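You operate a simulated robot arm through the tools that you are given. There is no shell and no other tool. Be economical: measure what you need, move in short steps, check, and stop when the job is done.

You run a simulated robot arm. Do the job below in one go: nothing can be reset, and whatever is moved stays where it is left.

TASK
Clamp the white box in the vice and wipe its top clean.
Fine: both jaws on the box before wiping; use the black wiper and put it back; leave the other box and its dust. What is to be rubbed or washed off counts as gone when no trace of it is left.

The check looks at the end state, three seconds after you hand in, the way a careful person would. Anything else that was tipped, shoved, dropped, spilled or broken makes it a failure.

THE ROBOT
A 6-joint arm with a two-finger gripper on a trunk, on a base that drives. Base frame: it is fixed to the floor where the robot stands at the start and does not move with it; the origin is under the middle of the robot, x ahead of it, y to its left, z up; the surface under the hand at the start is at about z = 780. Lengths are in mm, angles in rad, forces in N, time in s.
With the tool pointing down near the work surface it reaches from about 100 to 720 mm from the robot's upright axis, wherever it stands. Its first joint turns from -2.897 to 2.897 rad. Places, roughly: blue vice [500, 100, 800]; jaws of the blue vice [500, 100, 800]. Payload 2.45 kg.
Tool frame: the origin (TCP) lies between the finger pads and is the grasp point; the fingertips stand 26 mm ahead of it; z points along the fingers, y is the line along which they close. The gripper opens to 96 mm. The gripper's body begins 69 mm behind the TCP.
Orientation is that of the tool frame in the base frame, as [roll, pitch, yaw] about the fixed x, y, z axes, in that order (R = Rz(yaw) Ry(pitch) Rx(roll)). With the fingers straight down and closing along the base's y, the tool's x points along the base's -x, its y along +y and its z along -z.

THE INTERFACE
- The arm moves only by the tool drive_tool. Its argument "rows" is a list of rows, each an object of numbers (a shift or turn left out is 0, a gripper value left out holds the last): "ax", "ay", "az": the turn, a rotation vector about the base's x, y, z in units of 180 degrees (1.0 is 180 degrees); "tx", "ty", "tz": the shift along the base's x, y, z in units of 200 mm (1.0 is 200 mm); "gripper": the gripper command, from -1 (shut) to 1 (fully open), values between in proportion. In form: [{"ax": .., "ay": .., "az": .., "tx": .., "ty": .., "tz": .., "gripper": ..}, ...]. A call has 1 to 10 rows; each row is the pose to reach, as a shift and turn from the pose commanded when the call began. A call with a number of a shift or a turn outside -1 to 1 is refused whole. Rows are played at 5 a second. More than 50 mm and 0.15 rad between two rows, or a gripper value outside its range, and nothing of the call is played. A pose out of reach is approached as far as the arm can. The call stops where the force on the tool passes 40 N (or 10 N more than at its start, if that is more) or the arm is blocked; 0.2 s more then pass. The fingers move at their own pace and stop on an object; they squeeze with about 42 N. The grip force told is the motor's: it shows also when the fingers shut on nothing. Time passes only in rows, and 0.2 s behind the last, so rows that repeat a pose let the fingers close. The reply holds the time, the measured pose of the TCP, the force on the tool along the base axes, the opening and the grip force, in the units named above and with some noise, with the torque about the TCP (base axes, N m) and any sound that the robot's microphone picked up, and new pictures: "show" is both (left out), scene, wrist or none.
- Cameras (640 x 400 px; columns grow to the right, rows downward): "scene" is now at [30, 158.2, 1129.4]; the picture's right is [0.01, -1.00, 0.00], its down [-0.46, -0.01, -0.89] and it looks along [0.89, 0.01, -0.46] (base axes); focal length 291 px, centre (320, 200). "wrist" rides on the gripper at [82, 3, -98] in the tool frame; the picture's right is [-0.04, 1.00, 0.00], its down [-0.73, -0.03, -0.68] and it looks along [-0.68, -0.03, 0.73] (tool axes); focal length 256 px, centre (320, 200). There is no depth. A picture from a camera that has moved, and an enlarged one, comes with that camera's place and axes in the base frame and with its lens.
- slide_trunk(by): slides the trunk up (or, below 0, down) by that many mm; the arm and the scene camera ride with it, the base frame stays. It gives what a move gives, with no picture.
- roll_base(legs): drives the robot by 1 to 6 legs, each [ahead, turn to the left] in mm and rad, along the robot's own axes; the way and the turn of a leg run together, so that a leg with both is an arc; at most 1500 mm and 3.142 rad a leg. The arm and the cameras ride along, it lands a little off, and it stops where it bumps. It gives what a move gives, and a new picture of the scene camera.
- head_to(pan, tilt): turns the head with the scene camera to pan (to the left, within 2.705 rad either way) and tilt (down, from -0.506 to 1.204), counted from straight ahead of the robot. It gives what a move gives, and a new picture of the scene camera.
- close_up(camera, box): a new picture of the part [left, top, right, bottom] of that camera's present view, enlarged. The clock stands still meanwhile.
- finish_job(): hands the job in; it is judged then, once.

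Go step by step. Nothing tells you exact positions but the pictures and the camera data: compare them with the known pose of the tool, close in by small moves and look again before you grip or let go. The budget is 120 turns and 260 pictures, counting those below and the enlarged ones. Unless the task says otherwise, let go and move clear before handing in.

The tools are called after ">>>" as name(argument=value, ...) on one line, values as JSON. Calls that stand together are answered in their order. drive_tool: Moves the arm, as the interface text tells. Its arguments: {"type":"object","properties":{"rows":{"type":"array","items":{"type":"object","properties":{"ax":{"type":"number"},"ay":{"type":"number"},"az":{"type":"number"},"tx":{"type":"number"},"ty":{"type":"number"},"tz":{"type":"number"},"gripper":{"type":"number"}}}},"show":{"type":"string","enum":["both","scene","wrist","none"]}},"required":["rows"]} The other tools are called the same way: slide_trunk (by) slides the trunk up or down; roll_base (legs) drives the base; head_to (pan, tilt) turns the head that bears the scene camera; close_up (camera, box) takes an enlarged picture of a part of a camera's view; finish_job () hands the job in.

At the start:

```text
t: 0.0
tool_pos: [391.8, 128.5, 998.0]
ee_rot: [3.14, 0.0, 3.141]
wrist_force: [-0.2, 0.2, 0.2]
torque: [0.02, 0.03, 0.02]
width: 95.9
gripper_force: 0.0
trunk travel left (down, up): [-150.0, 0.0]
robot x, y, heading: [-6.7, -1.3, -0.004]
head pan, tilt: [0.012, 0.478]
```

scene: 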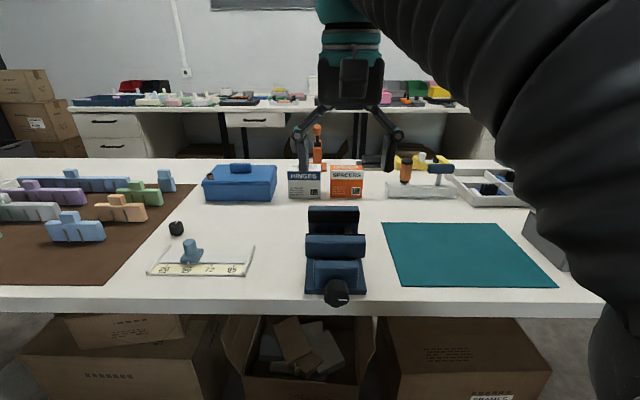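
wrist: 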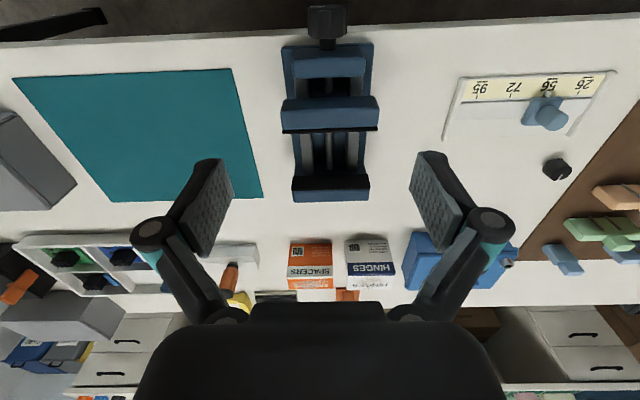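

I see a blue vice ahead, two small cartons (HINGES, SPACERS) behind it, and a slider gauge. I'll enlarge parts of the scene to find the white box and the black wiper.

>>> close_up(camera="scene", box=[260, 120, 420, 220])

>>> close_up(camera="scene", box=[380, 140, 580, 265])

>>> close_up(camera="scene", box=[130, 140, 290, 290])

>>> close_up(camera="scene", box=[280, 190, 400, 310])

>>> close_up(camera="wrist", box=[240, 0, 420, 310])

```text
4.00 times, centred on (340, 170) of scene
camera zoom: at [30.0, 158.2, 1129.4], right [0.01, -1.0, 0.0], down [-0.46, -0.01, -0.89], along [0.89, 0.01, -0.46], focal length 1166 px, centre (240, 320)
```

zoom: 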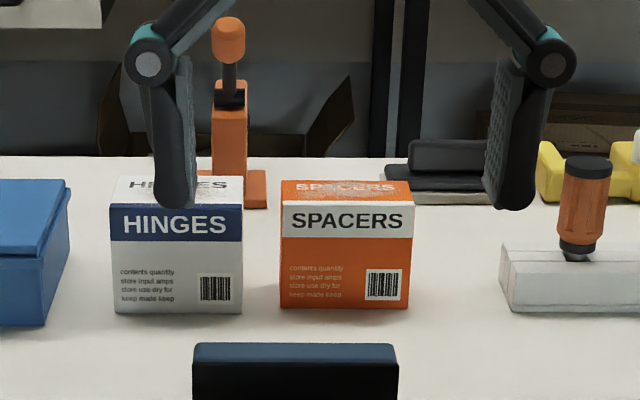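

```text
3.20 times, centred on (480, 202) of scene
camera zoom: at [30.0, 158.2, 1129.4], right [0.01, -1.0, 0.0], down [-0.46, -0.01, -0.89], along [0.89, 0.01, -0.46], focal length 932 px, centre (-192, 192)
```

zoom: 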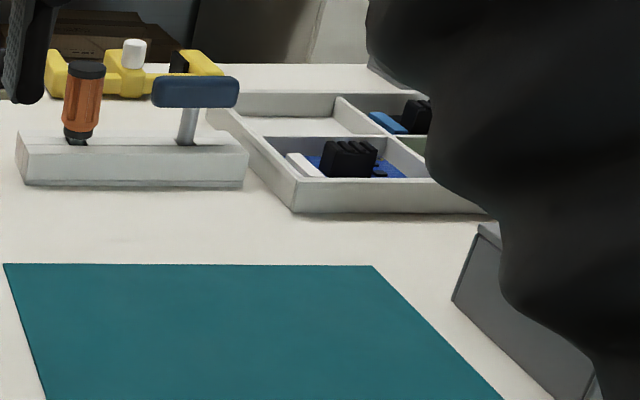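

```text
2.67 times, centred on (210, 215) of scene
camera zoom: at [30.0, 158.2, 1129.4], right [0.01, -1.0, 0.0], down [-0.46, -0.01, -0.89], along [0.89, 0.01, -0.46], focal length 777 px, centre (613, 160)
```

zoom: 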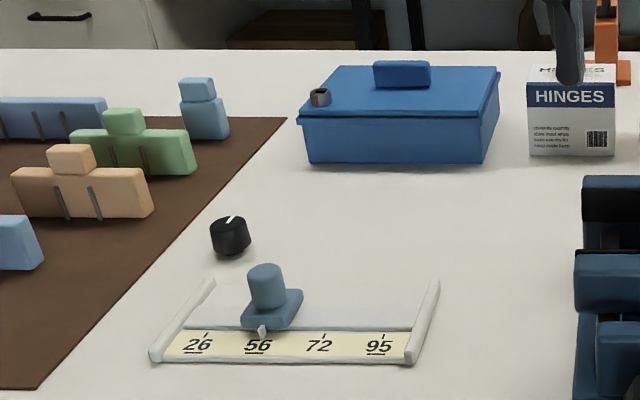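

```text
3.33 times, centred on (340, 250) of scene
camera zoom: at [30.0, 158.2, 1129.4], right [0.01, -1.0, 0.0], down [-0.46, -0.01, -0.89], along [0.89, 0.01, -0.46], focal length 971 px, centre (253, 33)
```

zoom: 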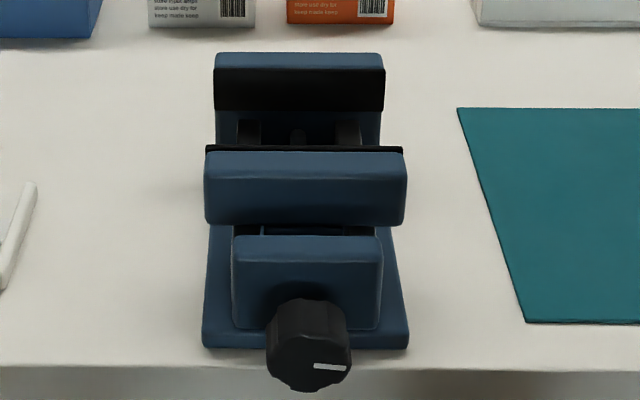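

```text
1.29 times, centred on (330, 155) of wrist
camera zoom: at [311.7, 133.4, 1098.0], right [0.04, 1.0, 0.0], down [0.73, -0.03, 0.68], along [0.68, -0.03, -0.73], focal length 330 px, centre (307, 258)
```

zoom: 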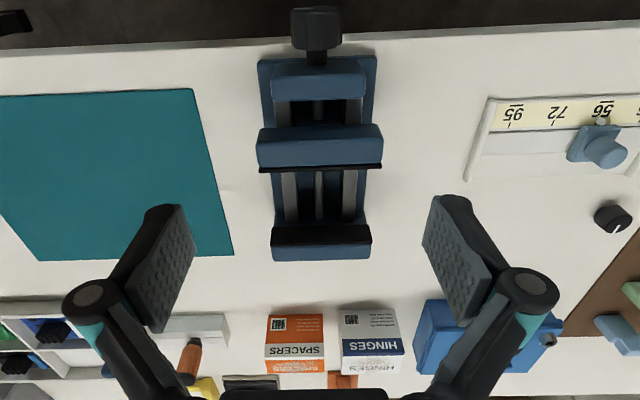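

The white box is the HINGES carton, at about (742, 206), roughly 84x50x76 mm. The wiper may be the black thing behind SPACERS near the far edge or something in the tray, so I'll zoom in more.

>>> close_up(camera="scene", box=[340, 145, 400, 185])

>>> close_up(camera="scene", box=[450, 155, 530, 215])

>>> close_up(camera="scene", box=[280, 155, 370, 205])

>>> head_to(pan=-0.5, tilt=0.6)

>>> head_to(pan=0.7, tilt=0.6)

>>> head_to(pan=0.0, tilt=1.1)

```text
10.00 times, centred on (370, 165) of scene
camera zoom: at [30.0, 158.2, 1129.4], right [0.01, -1.0, 0.0], down [-0.46, -0.01, -0.89], along [0.89, 0.01, -0.46], focal length 2914 px, centre (-180, 550)
```

zoom: 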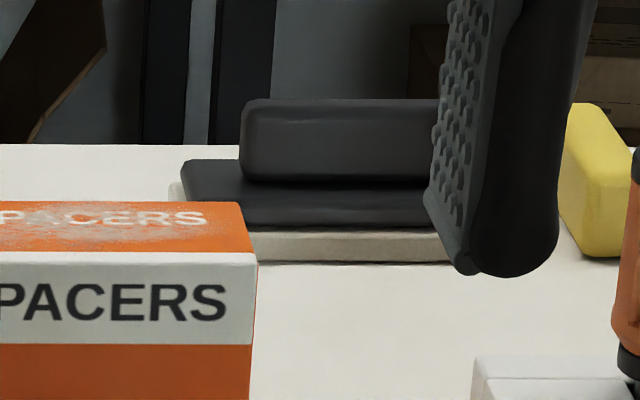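

```text
6.67 times, centred on (490, 185) of scene
camera zoom: at [30.0, 158.2, 1129.4], right [0.01, -1.0, 0.0], down [-0.46, -0.01, -0.89], along [0.89, 0.01, -0.46], focal length 1943 px, centre (-813, 300)
```

zoom: 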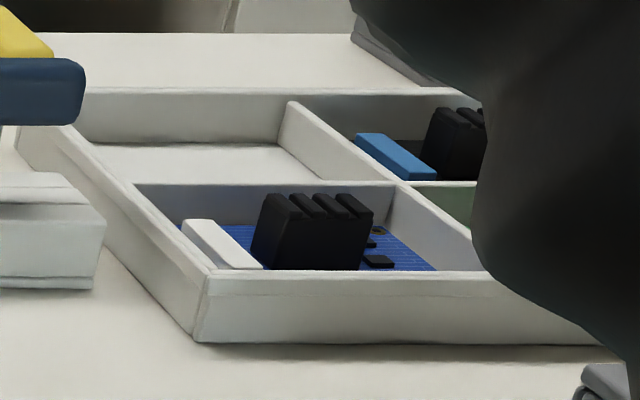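

```text
7.11 times, centred on (325, 180) of scene
camera zoom: at [30.0, 158.2, 1129.4], right [0.01, -1.0, 0.0], down [-0.46, -0.01, -0.89], along [0.89, 0.01, -0.46], focal length 2072 px, centre (284, 342)
```

zoom: 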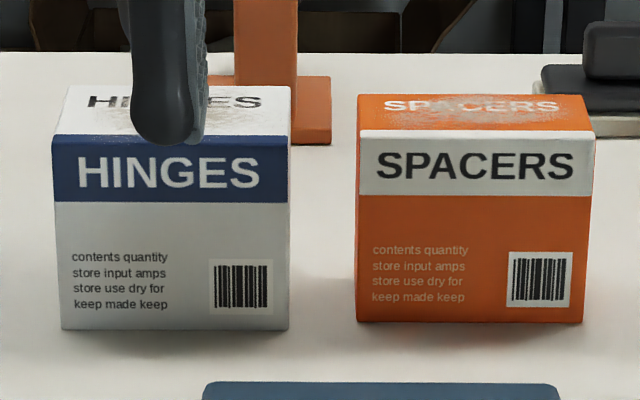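

```text
t: 0.9
tool_pos: [394.0, 131.1, 1000.1]
ee_rot: [3.141, 0.0, -3.141]
wrist_force: [0.1, -0.6, 0.1]
torque: [0.0, -0.04, -0.02]
width: 96.2
gripper_force: 0.1
trunk travel left (down, up): [-150.0, 0.0]
robot x, y, heading: [-1.3, 0.1, 0.002]
head pan, tilt: [-0.499, 0.6]
camera scene: at [16.3, 114.8, 1118.4], right [-0.48, -0.88, 0.0], down [-0.5, 0.27, -0.83], along [0.72, -0.39, -0.56], focal length 291 px, centre (320, 200)
```

scene: 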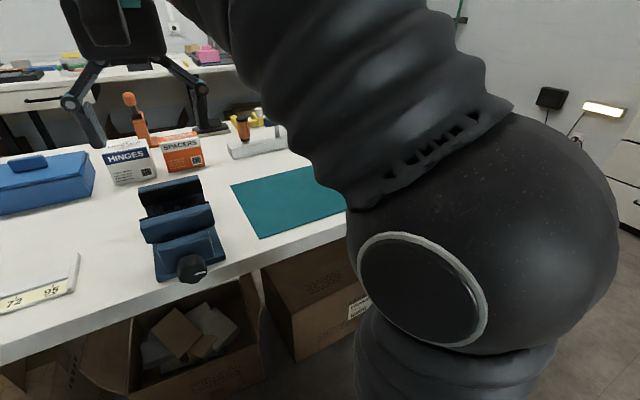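

```text
t: 2.3
tool_pos: [393.9, 130.3, 1000.9]
ee_rot: [-3.141, 0.0, 3.141]
wrist_force: [0.2, 0.9, 0.1]
torque: [0.01, 0.01, -0.01]
width: 95.8
gripper_force: 0.0
trunk travel left (down, up): [-150.0, 0.0]
robot x, y, heading: [1.5, 1.8, -0.001]
head pan, tilt: [0.7, 0.6]
camera scene: at [6.3, 213.9, 1118.4], right [0.64, -0.77, 0.0], down [-0.43, -0.36, -0.83], along [0.63, 0.53, -0.57], focal length 291 px, centre (320, 200)
```

scene: 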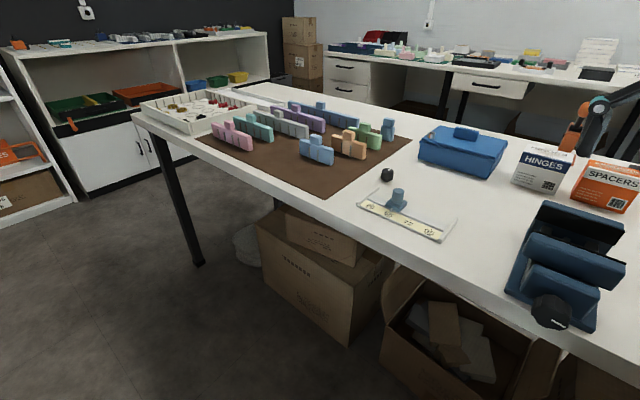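

```text
t: 3.4
tool_pos: [393.2, 130.1, 1000.1]
ee_rot: [3.14, 0.0, -3.141]
wrist_force: [-0.5, -0.2, 0.2]
torque: [0.01, 0.0, -0.01]
width: 95.7
gripper_force: 0.1
trunk travel left (down, up): [-150.0, 0.0]
robot x, y, heading: [-1.1, 1.0, -0.001]
head pan, tilt: [0.0, 1.1]
camera scene: at [1.8, 157.1, 1079.8], right [0.0, -1.0, 0.0], down [-0.89, 0.0, -0.45], along [0.45, 0.0, -0.89], focal length 291 px, centre (320, 200)
```

scene: 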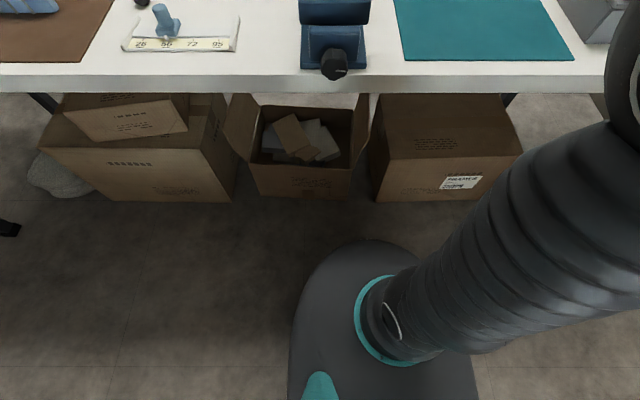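

The wiper is the black block with the grey pad near (930, -30), far back on the table. The white box is out of reach from here, so I'll drive forward in small stages and watch the cartons under the table.

>>> roll_base(legs=[[120, 0]])

```text
t: 4.7
tool_pos: [513.8, 129.1, 999.6]
ee_rot: [-3.141, -0.001, 3.14]
wrist_force: [-0.1, 0.0, 0.0]
torque: [-0.04, -0.05, 0.02]
width: 96.3
gripper_force: 0.1
trunk travel left (down, up): [-150.0, 0.0]
robot x, y, heading: [122.3, -3.0, -0.001]
head pan, tilt: [0.0, 1.1]
camera scene: at [122.6, 156.9, 1079.8], right [0.0, -1.0, 0.0], down [-0.89, 0.0, -0.45], along [0.45, 0.0, -0.89], focal length 291 px, centre (320, 200)
```

scene: 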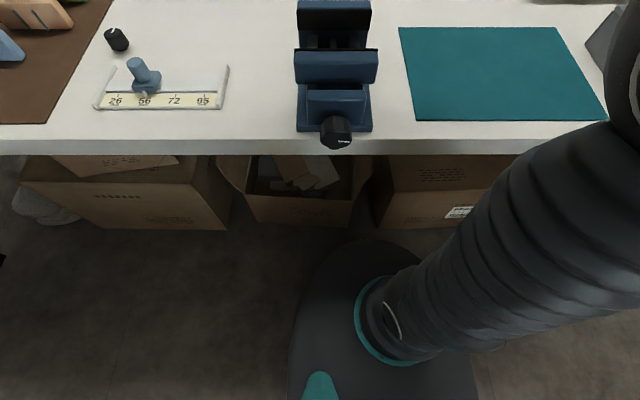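

Base clearance to the cartons is still about 90 mm, which is enough for the white box. I'll tilt the head back up and move the hand toward the box, staying high, for a closer look.

>>> head_to(pan=0.0, tilt=0.6)

>>> drive_tool(rows=[{"tx": 0.2, "ty": 0.1}, {"tx": 0.4, "ty": 0.2}, {"tx": 0.6, "ty": 0.3}, {"tx": 0.7, "ty": 0.385}, {"tx": 0.7, "ty": 0.385}])

```text
t: 5.6
tool_pos: [513.8, 128.7, 999.0]
ee_rot: [-3.14, -0.001, 3.14]
wrist_force: [0.1, 0.2, -0.1]
torque: [0.01, 0.0, -0.01]
width: 96.0
gripper_force: 0.1
trunk travel left (down, up): [-150.0, 0.0]
robot x, y, heading: [123.6, 0.9, -0.002]
head pan, tilt: [0.0, 0.6]
camera scene: at [147.8, 156.9, 1118.3], right [0.0, -1.0, 0.0], down [-0.57, 0.0, -0.82], along [0.82, 0.0, -0.57], focal length 291 px, centre (320, 200)
```

scene: 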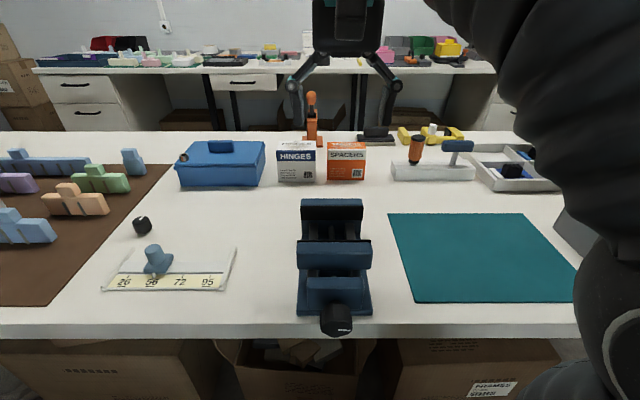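

```text
t: 6.8
tool_pos: [643.0, 199.9, 972.5]
ee_rot: [3.14, 0.004, 3.139]
wrist_force: [-0.8, -0.3, -0.2]
torque: [0.02, -0.03, -0.01]
width: 95.8
gripper_force: 0.0
out of reach, approached as far as the arm can: row 2, 3, 4, 5
trunk travel left (down, up): [-150.0, 0.0]
robot x, y, heading: [119.0, -1.0, 0.001]
head pan, tilt: [0.0, 0.6]
camera scene: at [147.8, 157.0, 1118.4], right [0.0, -1.0, 0.0], down [-0.56, 0.0, -0.83], along [0.83, 0.0, -0.56], focal length 291 px, centre (320, 200)
camera wrist: at [562.3, 203.2, 1071.8], right [0.04, 1.0, 0.0], down [0.73, -0.03, 0.68], along [0.68, -0.03, -0.73], focal length 256 px, centre (320, 200)
```

scene: 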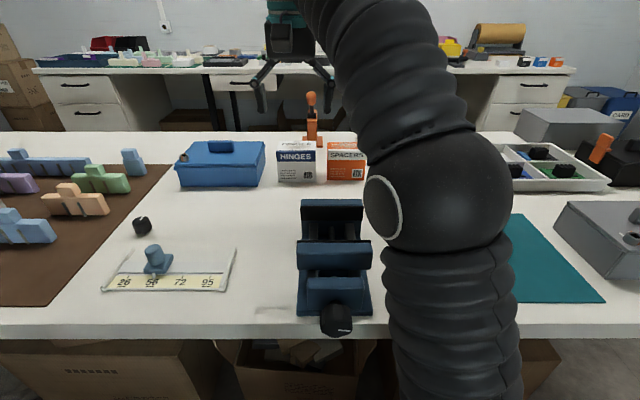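
wrist: 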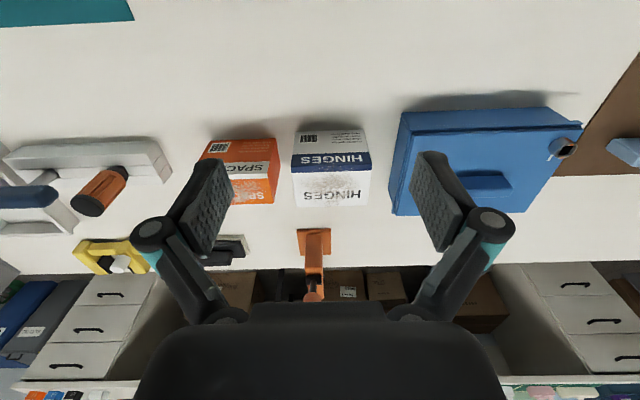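

The box spans about x 717–768 and y 167–248, with its top near z = 856. The arm doesn't reach that far at height, so I'll drive 50 mm further and check the clearance underneath.

>>> roll_base(legs=[[50, 0]])

>>> head_to(pan=0.0, tilt=1.2)

```text
t: 7.7
tool_pos: [692.4, 200.2, 973.9]
ee_rot: [3.14, 0.003, 3.14]
wrist_force: [-0.2, 0.0, -0.1]
torque: [-0.02, -0.04, -0.03]
width: 96.2
gripper_force: 0.0
trunk travel left (down, up): [-150.0, 0.0]
robot x, y, heading: [168.1, 1.7, 0.001]
head pan, tilt: [0.0, 0.6]
camera scene: at [196.3, 156.9, 1118.4], right [0.0, -1.0, 0.0], down [-0.56, 0.0, -0.83], along [0.83, 0.0, -0.56], focal length 291 px, centre (320, 200)
```

scene: 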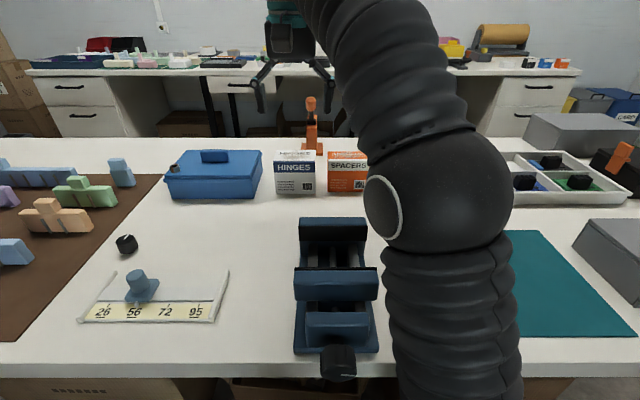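

```text
t: 8.7
tool_pos: [691.9, 199.7, 974.1]
ee_rot: [3.14, 0.004, 3.14]
wrist_force: [-0.4, -0.1, -0.6]
torque: [0.01, -0.01, -0.01]
width: 96.1
gripper_force: 0.0
trunk travel left (down, up): [-150.0, 0.0]
robot x, y, heading: [167.4, 1.8, -0.001]
head pan, tilt: [0.0, 1.201]
camera scene: at [163.9, 156.9, 1073.8], right [0.0, -1.0, 0.0], down [-0.93, 0.0, -0.36], along [0.36, 0.0, -0.93], focal length 291 px, centre (320, 200)
```

scene: 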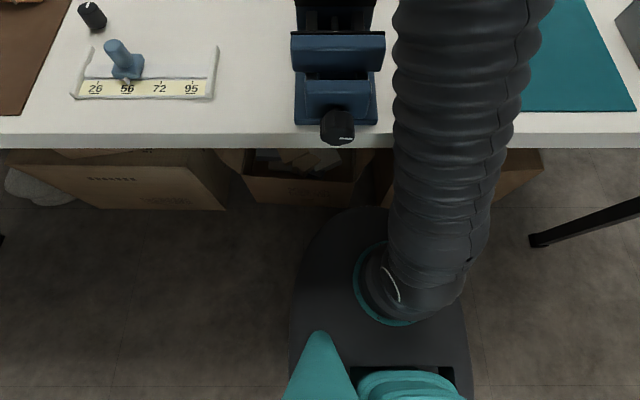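

Clearance below is still fine. Next I'll step down and forward over the box.

>>> drive_tool(rows=[{"tz": -0.2}, {"tz": -0.4}, {"tz": -0.4}], show="wrist")

>>> head_to(pan=0.0, tilt=0.6)

```text
t: 9.5
tool_pos: [691.6, 202.4, 890.9]
ee_rot: [3.14, 0.004, 3.141]
wrist_force: [-1.1, -0.3, -0.7]
torque: [-0.01, 0.0, -0.02]
width: 95.8
gripper_force: 0.0
trunk travel left (down, up): [-150.0, 0.0]
robot x, y, heading: [168.7, -0.7, 0.0]
head pan, tilt: [0.0, 1.201]
camera wrist: at [609.4, 205.8, 989.5], right [0.04, 1.0, 0.0], down [0.73, -0.03, 0.68], along [0.68, -0.03, -0.73], focal length 256 px, centre (320, 200)
```

wrist: 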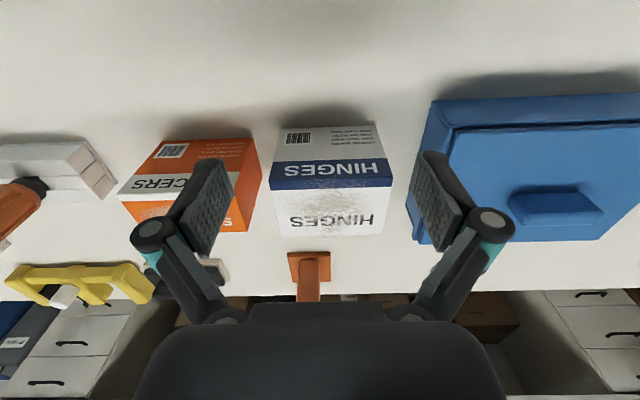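

```text
t: 10.5
tool_pos: [691.2, 201.9, 892.5]
ee_rot: [3.139, 0.003, 3.14]
wrist_force: [-0.5, 0.3, 0.2]
torque: [-0.01, 0.01, 0.04]
width: 95.7
gripper_force: 0.0
trunk travel left (down, up): [-150.0, 0.0]
robot x, y, heading: [170.1, 1.2, 0.004]
head pan, tilt: [0.0, 0.6]
camera scene: at [196.2, 156.9, 1118.3], right [0.0, -1.0, 0.0], down [-0.57, 0.0, -0.82], along [0.82, 0.0, -0.57], focal length 291 px, centre (320, 200)
```

scene: 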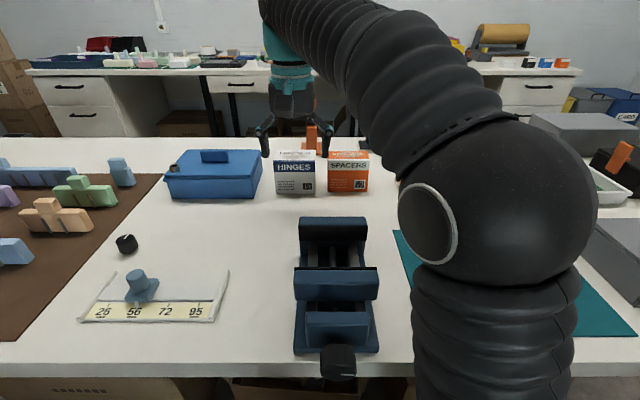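

The box centre comes out near (742, 208), about 80 × 48 × 82 mm. I'll grip it along x, across the thin side, so the fingers stay clear of its neighbours. First I'll rise a little and turn the hand 90°.

>>> drive_tool(rows=[{"tz": 0.2}, {"tz": 0.25, "az": 0.045}, {"tz": 0.25, "az": 0.09}, {"tz": 0.25, "az": 0.135}, {"tz": 0.25, "az": 0.18}, {"tz": 0.25, "az": 0.225}, {"tz": 0.25, "az": 0.27}, {"tz": 0.25, "az": 0.315}, {"tz": 0.25, "az": 0.36}, {"tz": 0.25, "az": 0.405}], show="none")

>>> drive_tool(rows=[{"az": 0.045}, {"az": 0.095}, {"az": 0.095}])

```text
t: 12.7
tool_pos: [691.2, 199.9, 943.8]
ee_rot: [3.14, 0.004, -1.869]
wrist_force: [-0.8, -0.6, -0.1]
torque: [-0.02, -0.01, 0.04]
width: 96.1
gripper_force: 0.0
trunk travel left (down, up): [-150.0, 0.0]
robot x, y, heading: [171.4, 0.4, -0.001]
head pan, tilt: [0.0, 0.6]
```

```text
refused: row 2 steps farther than a row can; nothing moved
```

>>> drive_tool(rows=[{"az": 0.04}, {"az": 0.08}, {"az": 0.095}, {"az": 0.095}])

```text
t: 13.7
tool_pos: [690.9, 198.2, 942.9]
ee_rot: [3.139, 0.002, -1.571]
wrist_force: [-0.2, 0.8, -0.5]
torque: [0.0, -0.01, 0.01]
width: 96.0
gripper_force: 0.2
trunk travel left (down, up): [-150.0, 0.0]
robot x, y, heading: [165.7, 3.2, -0.003]
head pan, tilt: [0.0, 0.6]
camera scene: at [196.3, 156.9, 1118.4], right [0.0, -1.0, 0.0], down [-0.56, 0.0, -0.83], along [0.83, 0.0, -0.56], focal length 291 px, centre (320, 200)
camera wrist: at [688.2, 117.0, 1041.8], right [-1.0, 0.04, 0.0], down [0.03, 0.73, 0.68], along [0.03, 0.68, -0.73], focal length 256 px, centre (320, 200)
```

scene: 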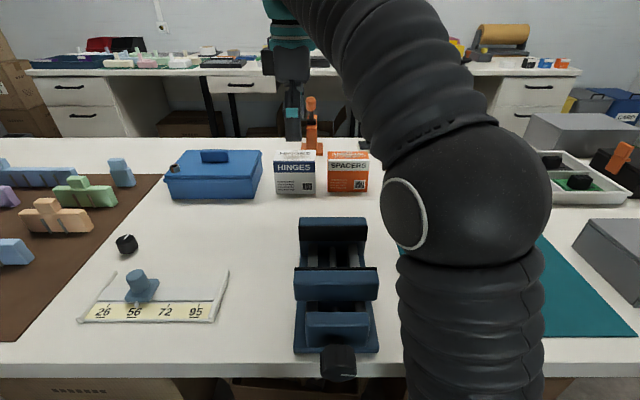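
wrist: 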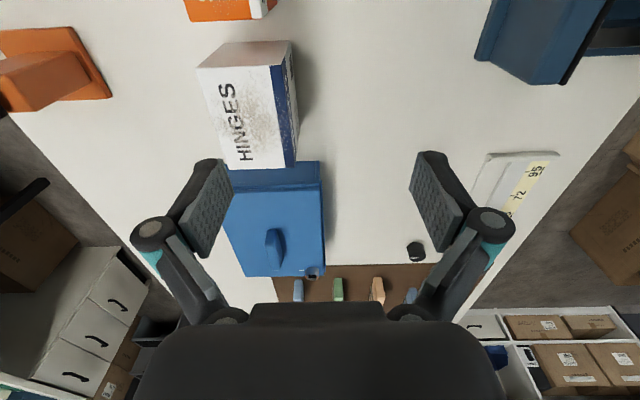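

From this side the box centre looks to be about (745, 208). I'll come over it with the fingertips just above its top.

>>> drive_tool(rows=[{"tz": -0.18}, {"tz": -0.18, "tx": 0.14, "ty": 0.05}, {"tz": -0.18, "tx": 0.27, "ty": 0.05}, {"tz": -0.18, "tx": 0.27, "ty": 0.05}], show="both")

```text
t: 14.7
tool_pos: [746.7, 208.2, 906.4]
ee_rot: [3.137, 0.004, -1.573]
wrist_force: [0.7, -1.1, 0.1]
torque: [-0.03, 0.03, -0.01]
width: 96.2
gripper_force: 0.0
trunk travel left (down, up): [-150.0, 0.0]
robot x, y, heading: [170.6, -1.7, -0.002]
head pan, tilt: [0.0, 0.6]
camera scene: at [196.2, 156.9, 1118.4], right [0.0, -1.0, 0.0], down [-0.56, 0.0, -0.83], along [0.83, 0.0, -0.56], focal length 291 px, centre (320, 200)
camera wrist: at [743.6, 127.3, 1004.9], right [-1.0, 0.04, 0.0], down [0.03, 0.73, 0.68], along [0.03, 0.68, -0.73], focal length 256 px, centre (320, 200)
```

scene: 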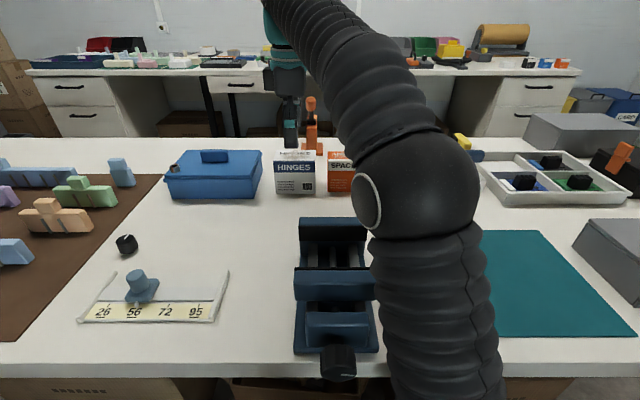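
wrist: 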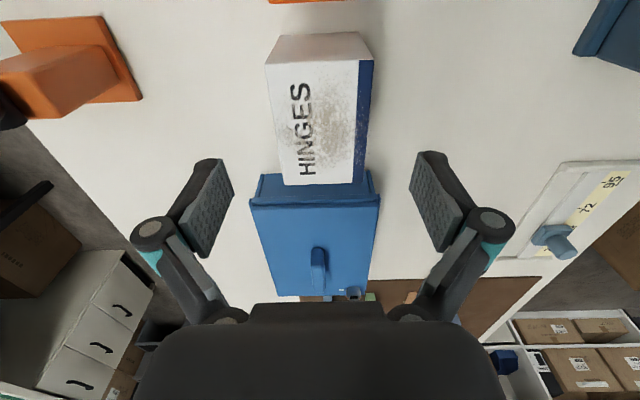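

The box is centred between the fingers, so I'll descend and close.

>>> drive_tool(rows=[{"tz": -0.15}, {"tz": -0.305}, {"tz": -0.305}, {"tz": -0.305, "gripper": -1}, {"tz": -0.305, "gripper": -1}, {"tz": -0.305, "gripper": -1}, {"tz": -0.305, "gripper": -1}])

```text
t: 16.3
tool_pos: [747.1, 206.6, 845.3]
ee_rot: [-3.141, 0.004, -1.575]
wrist_force: [-0.2, -0.1, 3.8]
torque: [0.06, -0.11, -0.01]
width: 58.9
gripper_force: 42.3
trunk travel left (down, up): [-150.0, 0.0]
robot x, y, heading: [166.4, 1.4, 0.001]
head pan, tilt: [0.0, 0.6]
camera scene: at [196.0, 156.8, 1118.4], right [0.0, -1.0, 0.0], down [-0.56, 0.0, -0.83], along [0.83, 0.0, -0.56], focal length 291 px, centre (320, 200)
camera wrist: at [743.3, 125.3, 943.7], right [-1.0, 0.04, 0.0], down [0.03, 0.73, 0.68], along [0.03, 0.68, -0.73], focal length 256 px, centre (320, 200)
```

scene: 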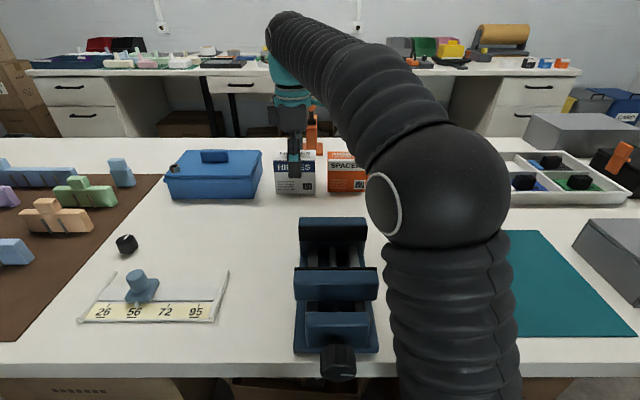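
wrist: 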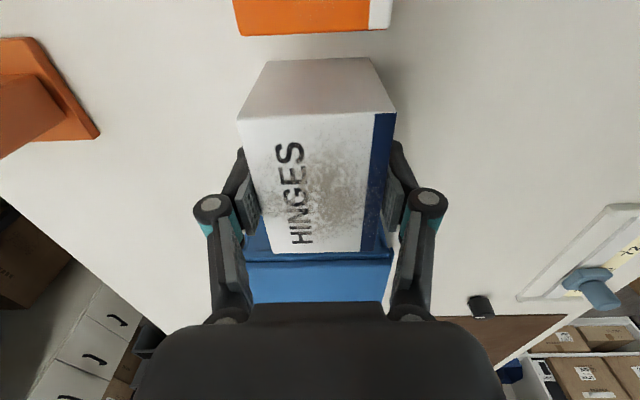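

The grip is firm at 59 mm wide. I'll lift it, retreat toward the vice at height, and look at the vice closely.

>>> drive_tool(rows=[{"tz": 0.1}, {"tz": 0.3}, {"tz": 0.45, "tx": -0.15, "ty": -0.1}, {"tz": 0.6, "tx": -0.35, "ty": -0.2}, {"tz": 0.6, "tx": -0.55, "ty": -0.3}, {"tz": 0.6, "tx": -0.7, "ty": -0.35}, {"tz": 0.6, "tx": -0.7, "ty": -0.35}])

>>> close_up(camera="scene", box=[270, 200, 400, 390])

```text
refused: row 4 steps farther than a row can; nothing moved
```

```text
2.11 times, centred on (335, 295) of scene
camera zoom: at [196.0, 156.8, 1118.4], right [0.0, -1.0, 0.0], down [-0.56, 0.0, -0.83], along [0.83, 0.0, -0.56], focal length 614 px, centre (288, 0)
```

zoom: 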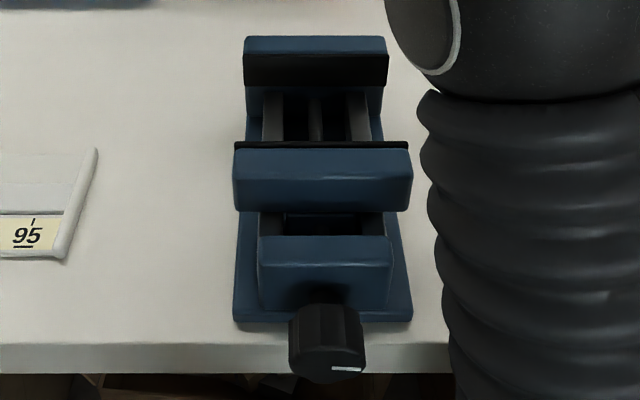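

Estimated vice geometry: jaw tops near z = 854, jaw gap x 441–520, centre y = 138. With the box at 59 mm, fingers on its x sides would barely fit between the jaws. I'll set the box on the clear table behind the vice and regrip it along y.

>>> drive_tool(rows=[{"tz": 0.1}, {"tz": 0.2}, {"tz": 0.2, "tx": -0.2}, {"tz": 0.2, "tx": -0.4}, {"tz": 0.2, "tx": -0.58}, {"tz": 0.2, "tx": -0.58, "ty": -0.2}, {"tz": 0.2, "tx": -0.58, "ty": -0.33}, {"tz": 0.2, "tx": -0.58, "ty": -0.33}])

```text
t: 18.1
tool_pos: [628.7, 142.6, 887.1]
ee_rot: [3.139, 0.003, -1.573]
wrist_force: [0.6, -0.6, -0.9]
torque: [0.02, 0.01, -0.01]
width: 59.0
gripper_force: 41.9
trunk travel left (down, up): [-150.0, 0.0]
robot x, y, heading: [170.9, -3.1, -0.004]
head pan, tilt: [0.0, 0.6]
camera scene: at [196.3, 156.9, 1118.4], right [0.0, -1.0, 0.0], down [-0.56, 0.0, -0.83], along [0.83, 0.0, -0.56], focal length 291 px, centre (320, 200)
camera wrist: at [626.0, 60.8, 984.2], right [-1.0, 0.04, 0.0], down [0.03, 0.73, 0.68], along [0.03, 0.68, -0.73], focal length 256 px, centre (320, 200)
```

scene: 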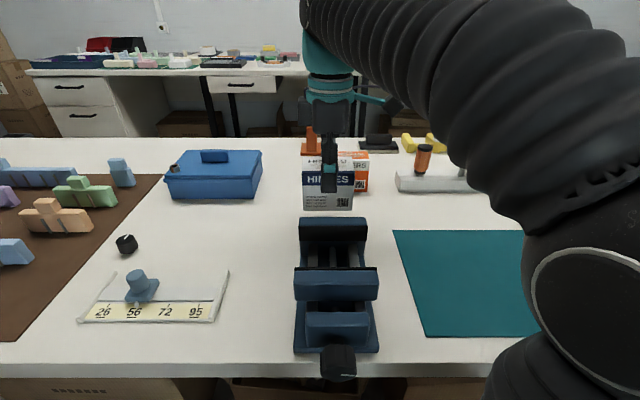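
wrist: 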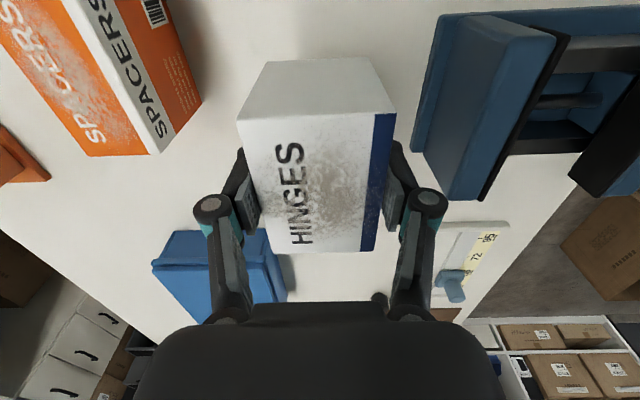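

I'll set it down here, release, rise, and turn the hand back.

>>> drive_tool(rows=[{"tz": -0.1}, {"tz": -0.2}, {"tz": -0.207}, {"tz": -0.207}, {"tz": -0.207, "gripper": 1}, {"tz": -0.207, "gripper": 1}, {"tz": 0.0, "gripper": 1}, {"tz": 0.2}, {"tz": 0.3}], show="none")

>>> drive_tool(rows=[{"az": -0.045}, {"az": -0.09}, {"az": -0.135}, {"az": -0.18}, {"az": -0.225}, {"az": -0.27}, {"az": -0.315}, {"az": -0.36}, {"az": -0.405}, {"az": -0.45}], show="none")

>>> drive_tool(rows=[{"az": -0.04}, {"az": -0.05}, {"az": -0.05}])

```text
t: 20.1
tool_pos: [631.0, 144.5, 947.6]
ee_rot: [3.141, 0.001, -1.572]
wrist_force: [0.3, -0.5, 0.1]
torque: [-0.02, -0.04, -0.02]
width: 95.9
gripper_force: 0.0
trunk travel left (down, up): [-150.0, 0.0]
robot x, y, heading: [171.9, -0.4, -0.003]
head pan, tilt: [0.0, 0.6]
```

```text
t: 22.3
tool_pos: [631.4, 142.1, 945.7]
ee_rot: [-3.141, 0.004, -2.988]
wrist_force: [0.2, -0.8, -0.6]
torque: [0.01, 0.01, 0.0]
width: 95.8
gripper_force: 0.0
trunk travel left (down, up): [-150.0, 0.0]
robot x, y, heading: [170.4, 2.8, -0.001]
head pan, tilt: [0.0, 0.6]
```

```text
t: 23.1
tool_pos: [630.6, 143.8, 946.2]
ee_rot: [3.139, 0.003, 3.141]
wrist_force: [0.1, -1.0, 0.1]
torque: [-0.03, -0.02, 0.0]
width: 95.8
gripper_force: 0.1
trunk travel left (down, up): [-150.0, 0.0]
robot x, y, heading: [166.9, 1.8, -0.002]
head pan, tilt: [0.0, 0.6]
camera scene: at [196.2, 156.8, 1118.4], right [0.0, -1.0, 0.0], down [-0.56, 0.0, -0.83], along [0.83, 0.0, -0.56], focal length 291 px, centre (320, 200)
camera wrist: at [548.4, 146.9, 1044.3], right [0.04, 1.0, 0.0], down [0.73, -0.03, 0.68], along [0.68, -0.03, -0.73], focal length 256 px, centre (320, 200)
```

scene: 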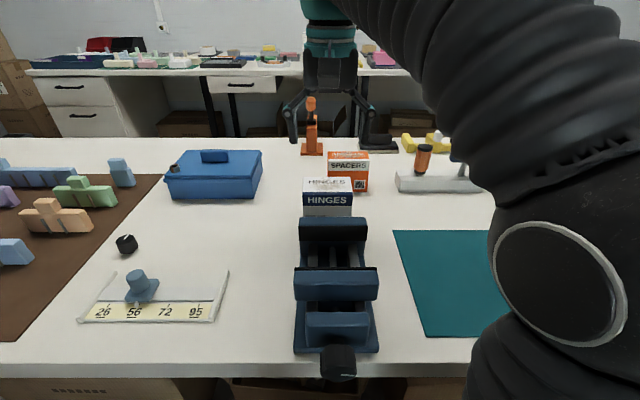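
wrist: 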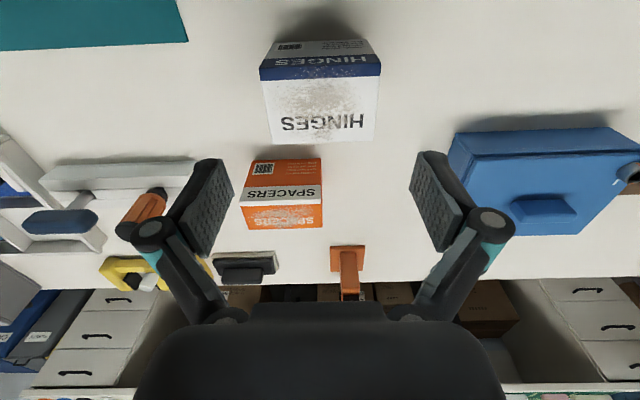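

The box is centred under the open hand. I'll lower it and grip along y.

>>> drive_tool(rows=[{"tz": -0.2}, {"tz": -0.38}, {"tz": -0.54}, {"tz": -0.54}, {"tz": -0.54, "gripper": -1}, {"tz": -0.54, "gripper": -1}, {"tz": -0.54, "gripper": -1}, {"tz": -0.54, "gripper": -1}], show="wrist")

```text
t: 24.9
tool_pos: [630.9, 144.8, 839.6]
ee_rot: [3.14, 0.003, 3.14]
wrist_force: [-0.2, 0.4, 4.6]
torque: [-0.15, -0.02, 0.0]
width: 84.2
gripper_force: 42.1
trunk travel left (down, up): [-150.0, 0.0]
robot x, y, heading: [168.4, 3.5, 0.001]
head pan, tilt: [0.0, 0.6]
camera wrist: at [549.0, 148.3, 938.1], right [0.04, 1.0, 0.0], down [0.73, -0.03, 0.68], along [0.68, -0.03, -0.73], focal length 256 px, centre (320, 200)
```

wrist: 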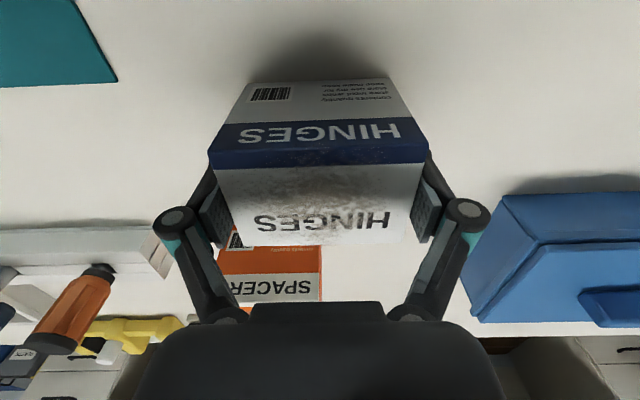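

It's gripped at 84 mm. I'll lift it, bring it over the vice, and look.

>>> drive_tool(rows=[{"tz": 0.2}, {"tz": 0.4}, {"tz": 0.55}, {"tz": 0.55, "tx": -0.2}, {"tz": 0.55, "tx": -0.4}, {"tz": 0.55, "tx": -0.6}, {"tz": 0.55, "tx": -0.75, "ty": -0.034}, {"tz": 0.55, "tx": -0.75, "ty": -0.034}])

>>> close_up(camera="scene", box=[260, 130, 420, 390])

```text
t: 26.7
tool_pos: [480.3, 134.8, 948.9]
ee_rot: [3.14, 0.004, 3.14]
wrist_force: [0.5, 0.4, -1.5]
torque: [-0.04, -0.02, -0.01]
width: 84.0
gripper_force: 42.5
trunk travel left (down, up): [-150.0, 0.0]
robot x, y, heading: [166.1, -0.9, -0.003]
head pan, tilt: [0.0, 0.6]
camera scene: at [196.3, 156.8, 1118.4], right [0.0, -1.0, 0.0], down [-0.56, 0.0, -0.83], along [0.83, 0.0, -0.56], focal length 291 px, centre (320, 200)
camera wrist: at [398.7, 138.9, 1046.9], right [0.04, 1.0, 0.0], down [0.73, -0.03, 0.68], along [0.68, -0.03, -0.73], focal length 256 px, centre (320, 200)
```

scene: 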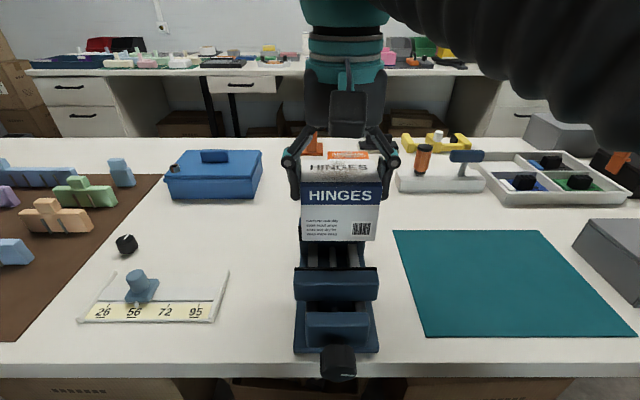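
wrist: 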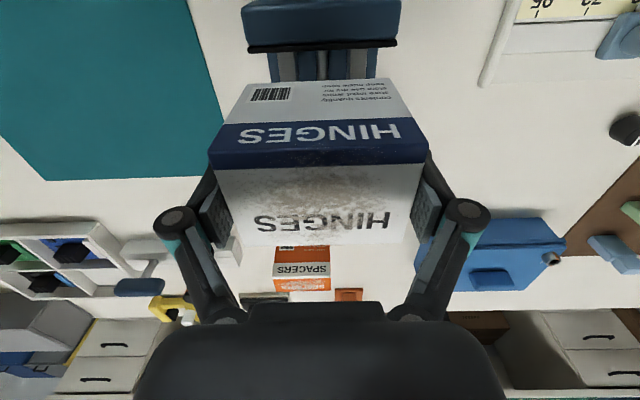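

```text
1.54 times, centred on (340, 260) of scene
camera zoom: at [196.3, 156.8, 1118.4], right [0.0, -1.0, 0.0], down [-0.56, 0.0, -0.83], along [0.83, 0.0, -0.56], focal length 448 px, centre (289, 108)
```

zoom: 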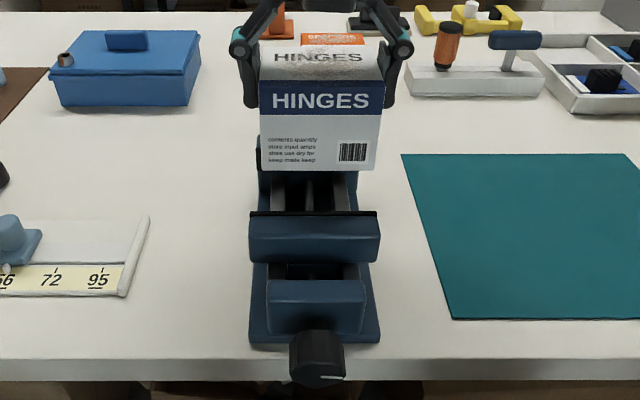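

The box hangs over the jaw gap. I'll lower it to just above the jaws and check the alignment.

>>> drive_tool(rows=[{"tz": -0.1}, {"tz": -0.13}, {"tz": -0.13}])

>>> close_up(camera="scene", box=[280, 150, 400, 300])

>>> close_up(camera="wrist", box=[190, 0, 450, 180])

```text
t: 27.5
tool_pos: [480.1, 136.4, 923.3]
ee_rot: [3.141, 0.004, 3.141]
wrist_force: [-0.2, -0.3, 0.0]
torque: [0.02, 0.0, -0.02]
width: 84.4
gripper_force: 42.0
trunk travel left (down, up): [-150.0, 0.0]
robot x, y, heading: [169.8, -3.0, -0.003]
head pan, tilt: [0.0, 0.6]
camera scene: at [196.2, 156.8, 1118.4], right [0.0, -1.0, 0.0], down [-0.56, 0.0, -0.83], along [0.83, 0.0, -0.56], focal length 291 px, centre (320, 200)
camera wrist: at [397.6, 139.7, 1021.6], right [0.04, 1.0, 0.0], down [0.73, -0.03, 0.68], along [0.68, -0.03, -0.73], focal length 256 px, centre (320, 200)
```

scene: 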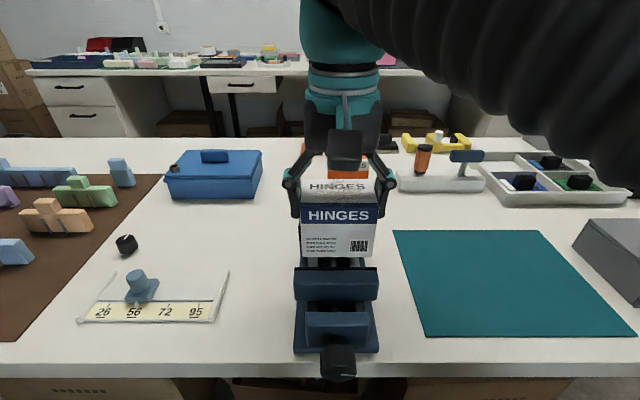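
wrist: 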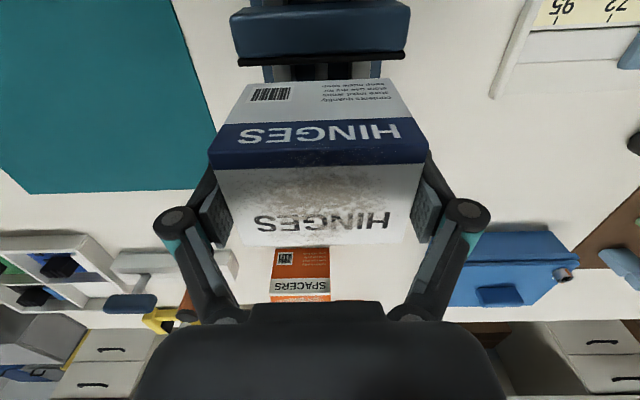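

```text
2.67 times, centred on (340, 225) of scene
camera zoom: at [196.2, 156.8, 1118.4], right [0.0, -1.0, 0.0], down [-0.56, 0.0, -0.83], along [0.83, 0.0, -0.56], focal length 777 px, centre (267, 133)
```

zoom: 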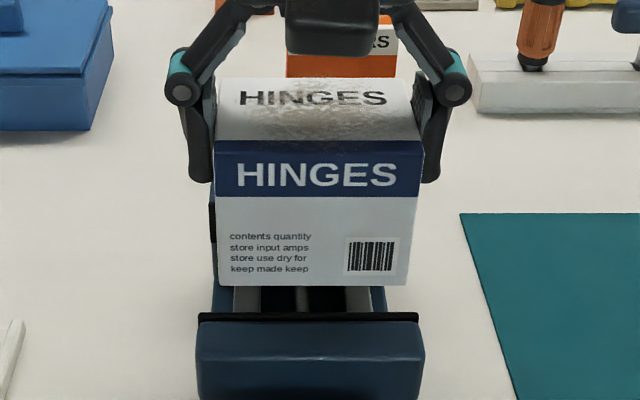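

```text
2.22 times, centred on (320, 90) of wrist
camera zoom: at [397.6, 139.7, 1021.6], right [0.04, 1.0, 0.0], down [0.73, -0.03, 0.68], along [0.68, -0.03, -0.73], focal length 569 px, centre (320, 444)
```

zoom: 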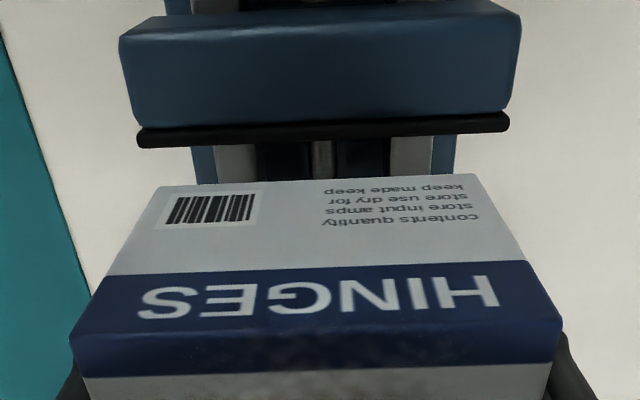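

There's roughly 8–12 mm clearance to each jaw and y is centred. I'll nudge +2 mm in x and descend gently.

>>> drive_tool(rows=[{"tx": 0.01, "tz": -0.05}, {"tx": 0.01, "tz": -0.1}, {"tx": 0.01, "tz": -0.14}, {"tx": 0.01, "tz": -0.16}, {"tx": 0.01, "tz": -0.18}, {"tx": 0.01, "tz": -0.2}, {"tx": 0.01, "tz": -0.2}])

```text
t: 29.1
tool_pos: [483.1, 136.1, 882.6]
ee_rot: [-3.142, 0.003, 3.139]
wrist_force: [1.1, -0.2, -1.1]
torque: [-0.02, -0.01, 0.03]
width: 83.9
gripper_force: 42.0
trunk travel left (down, up): [-150.0, 0.0]
robot x, y, heading: [171.9, -2.4, -0.004]
head pan, tilt: [0.0, 0.6]
camera scene: at [196.2, 156.8, 1118.4], right [0.0, -1.0, 0.0], down [-0.56, 0.0, -0.83], along [0.83, 0.0, -0.56], focal length 291 px, centre (320, 200)
camera wrist: at [400.8, 139.5, 980.7], right [0.04, 1.0, 0.0], down [0.73, -0.03, 0.68], along [0.68, -0.03, -0.73], focal length 256 px, centre (320, 200)
```

scene: 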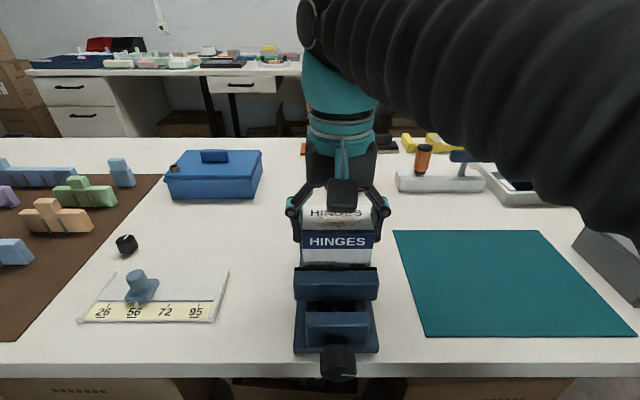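
wrist: 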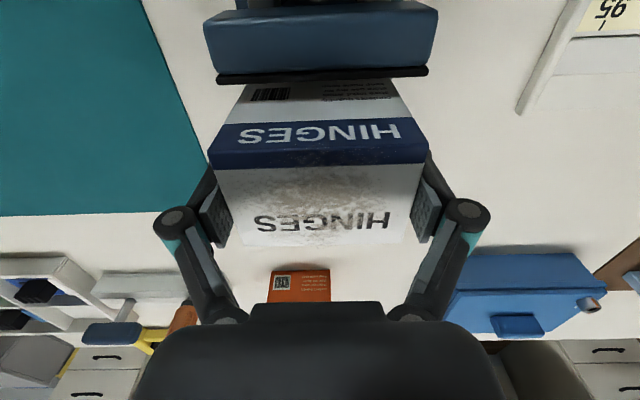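

It's between the jaws now with no contact. I'll continue down slowly until it seats.

>>> drive_tool(rows=[{"tz": -0.015}, {"tz": -0.03}, {"tz": -0.045}, {"tz": -0.06}, {"tz": -0.075}, {"tz": -0.09}, {"tz": -0.09}], show="none")

```text
t: 30.7
tool_pos: [480.8, 136.4, 864.7]
ee_rot: [3.14, 0.007, 3.139]
wrist_force: [-2.3, -3.9, 34.1]
torque: [-0.16, 0.01, -0.01]
width: 84.3
gripper_force: 42.0
trunk travel left (down, up): [-150.0, 0.0]
robot x, y, heading: [171.3, 4.2, -0.001]
head pan, tilt: [0.0, 0.6]
```

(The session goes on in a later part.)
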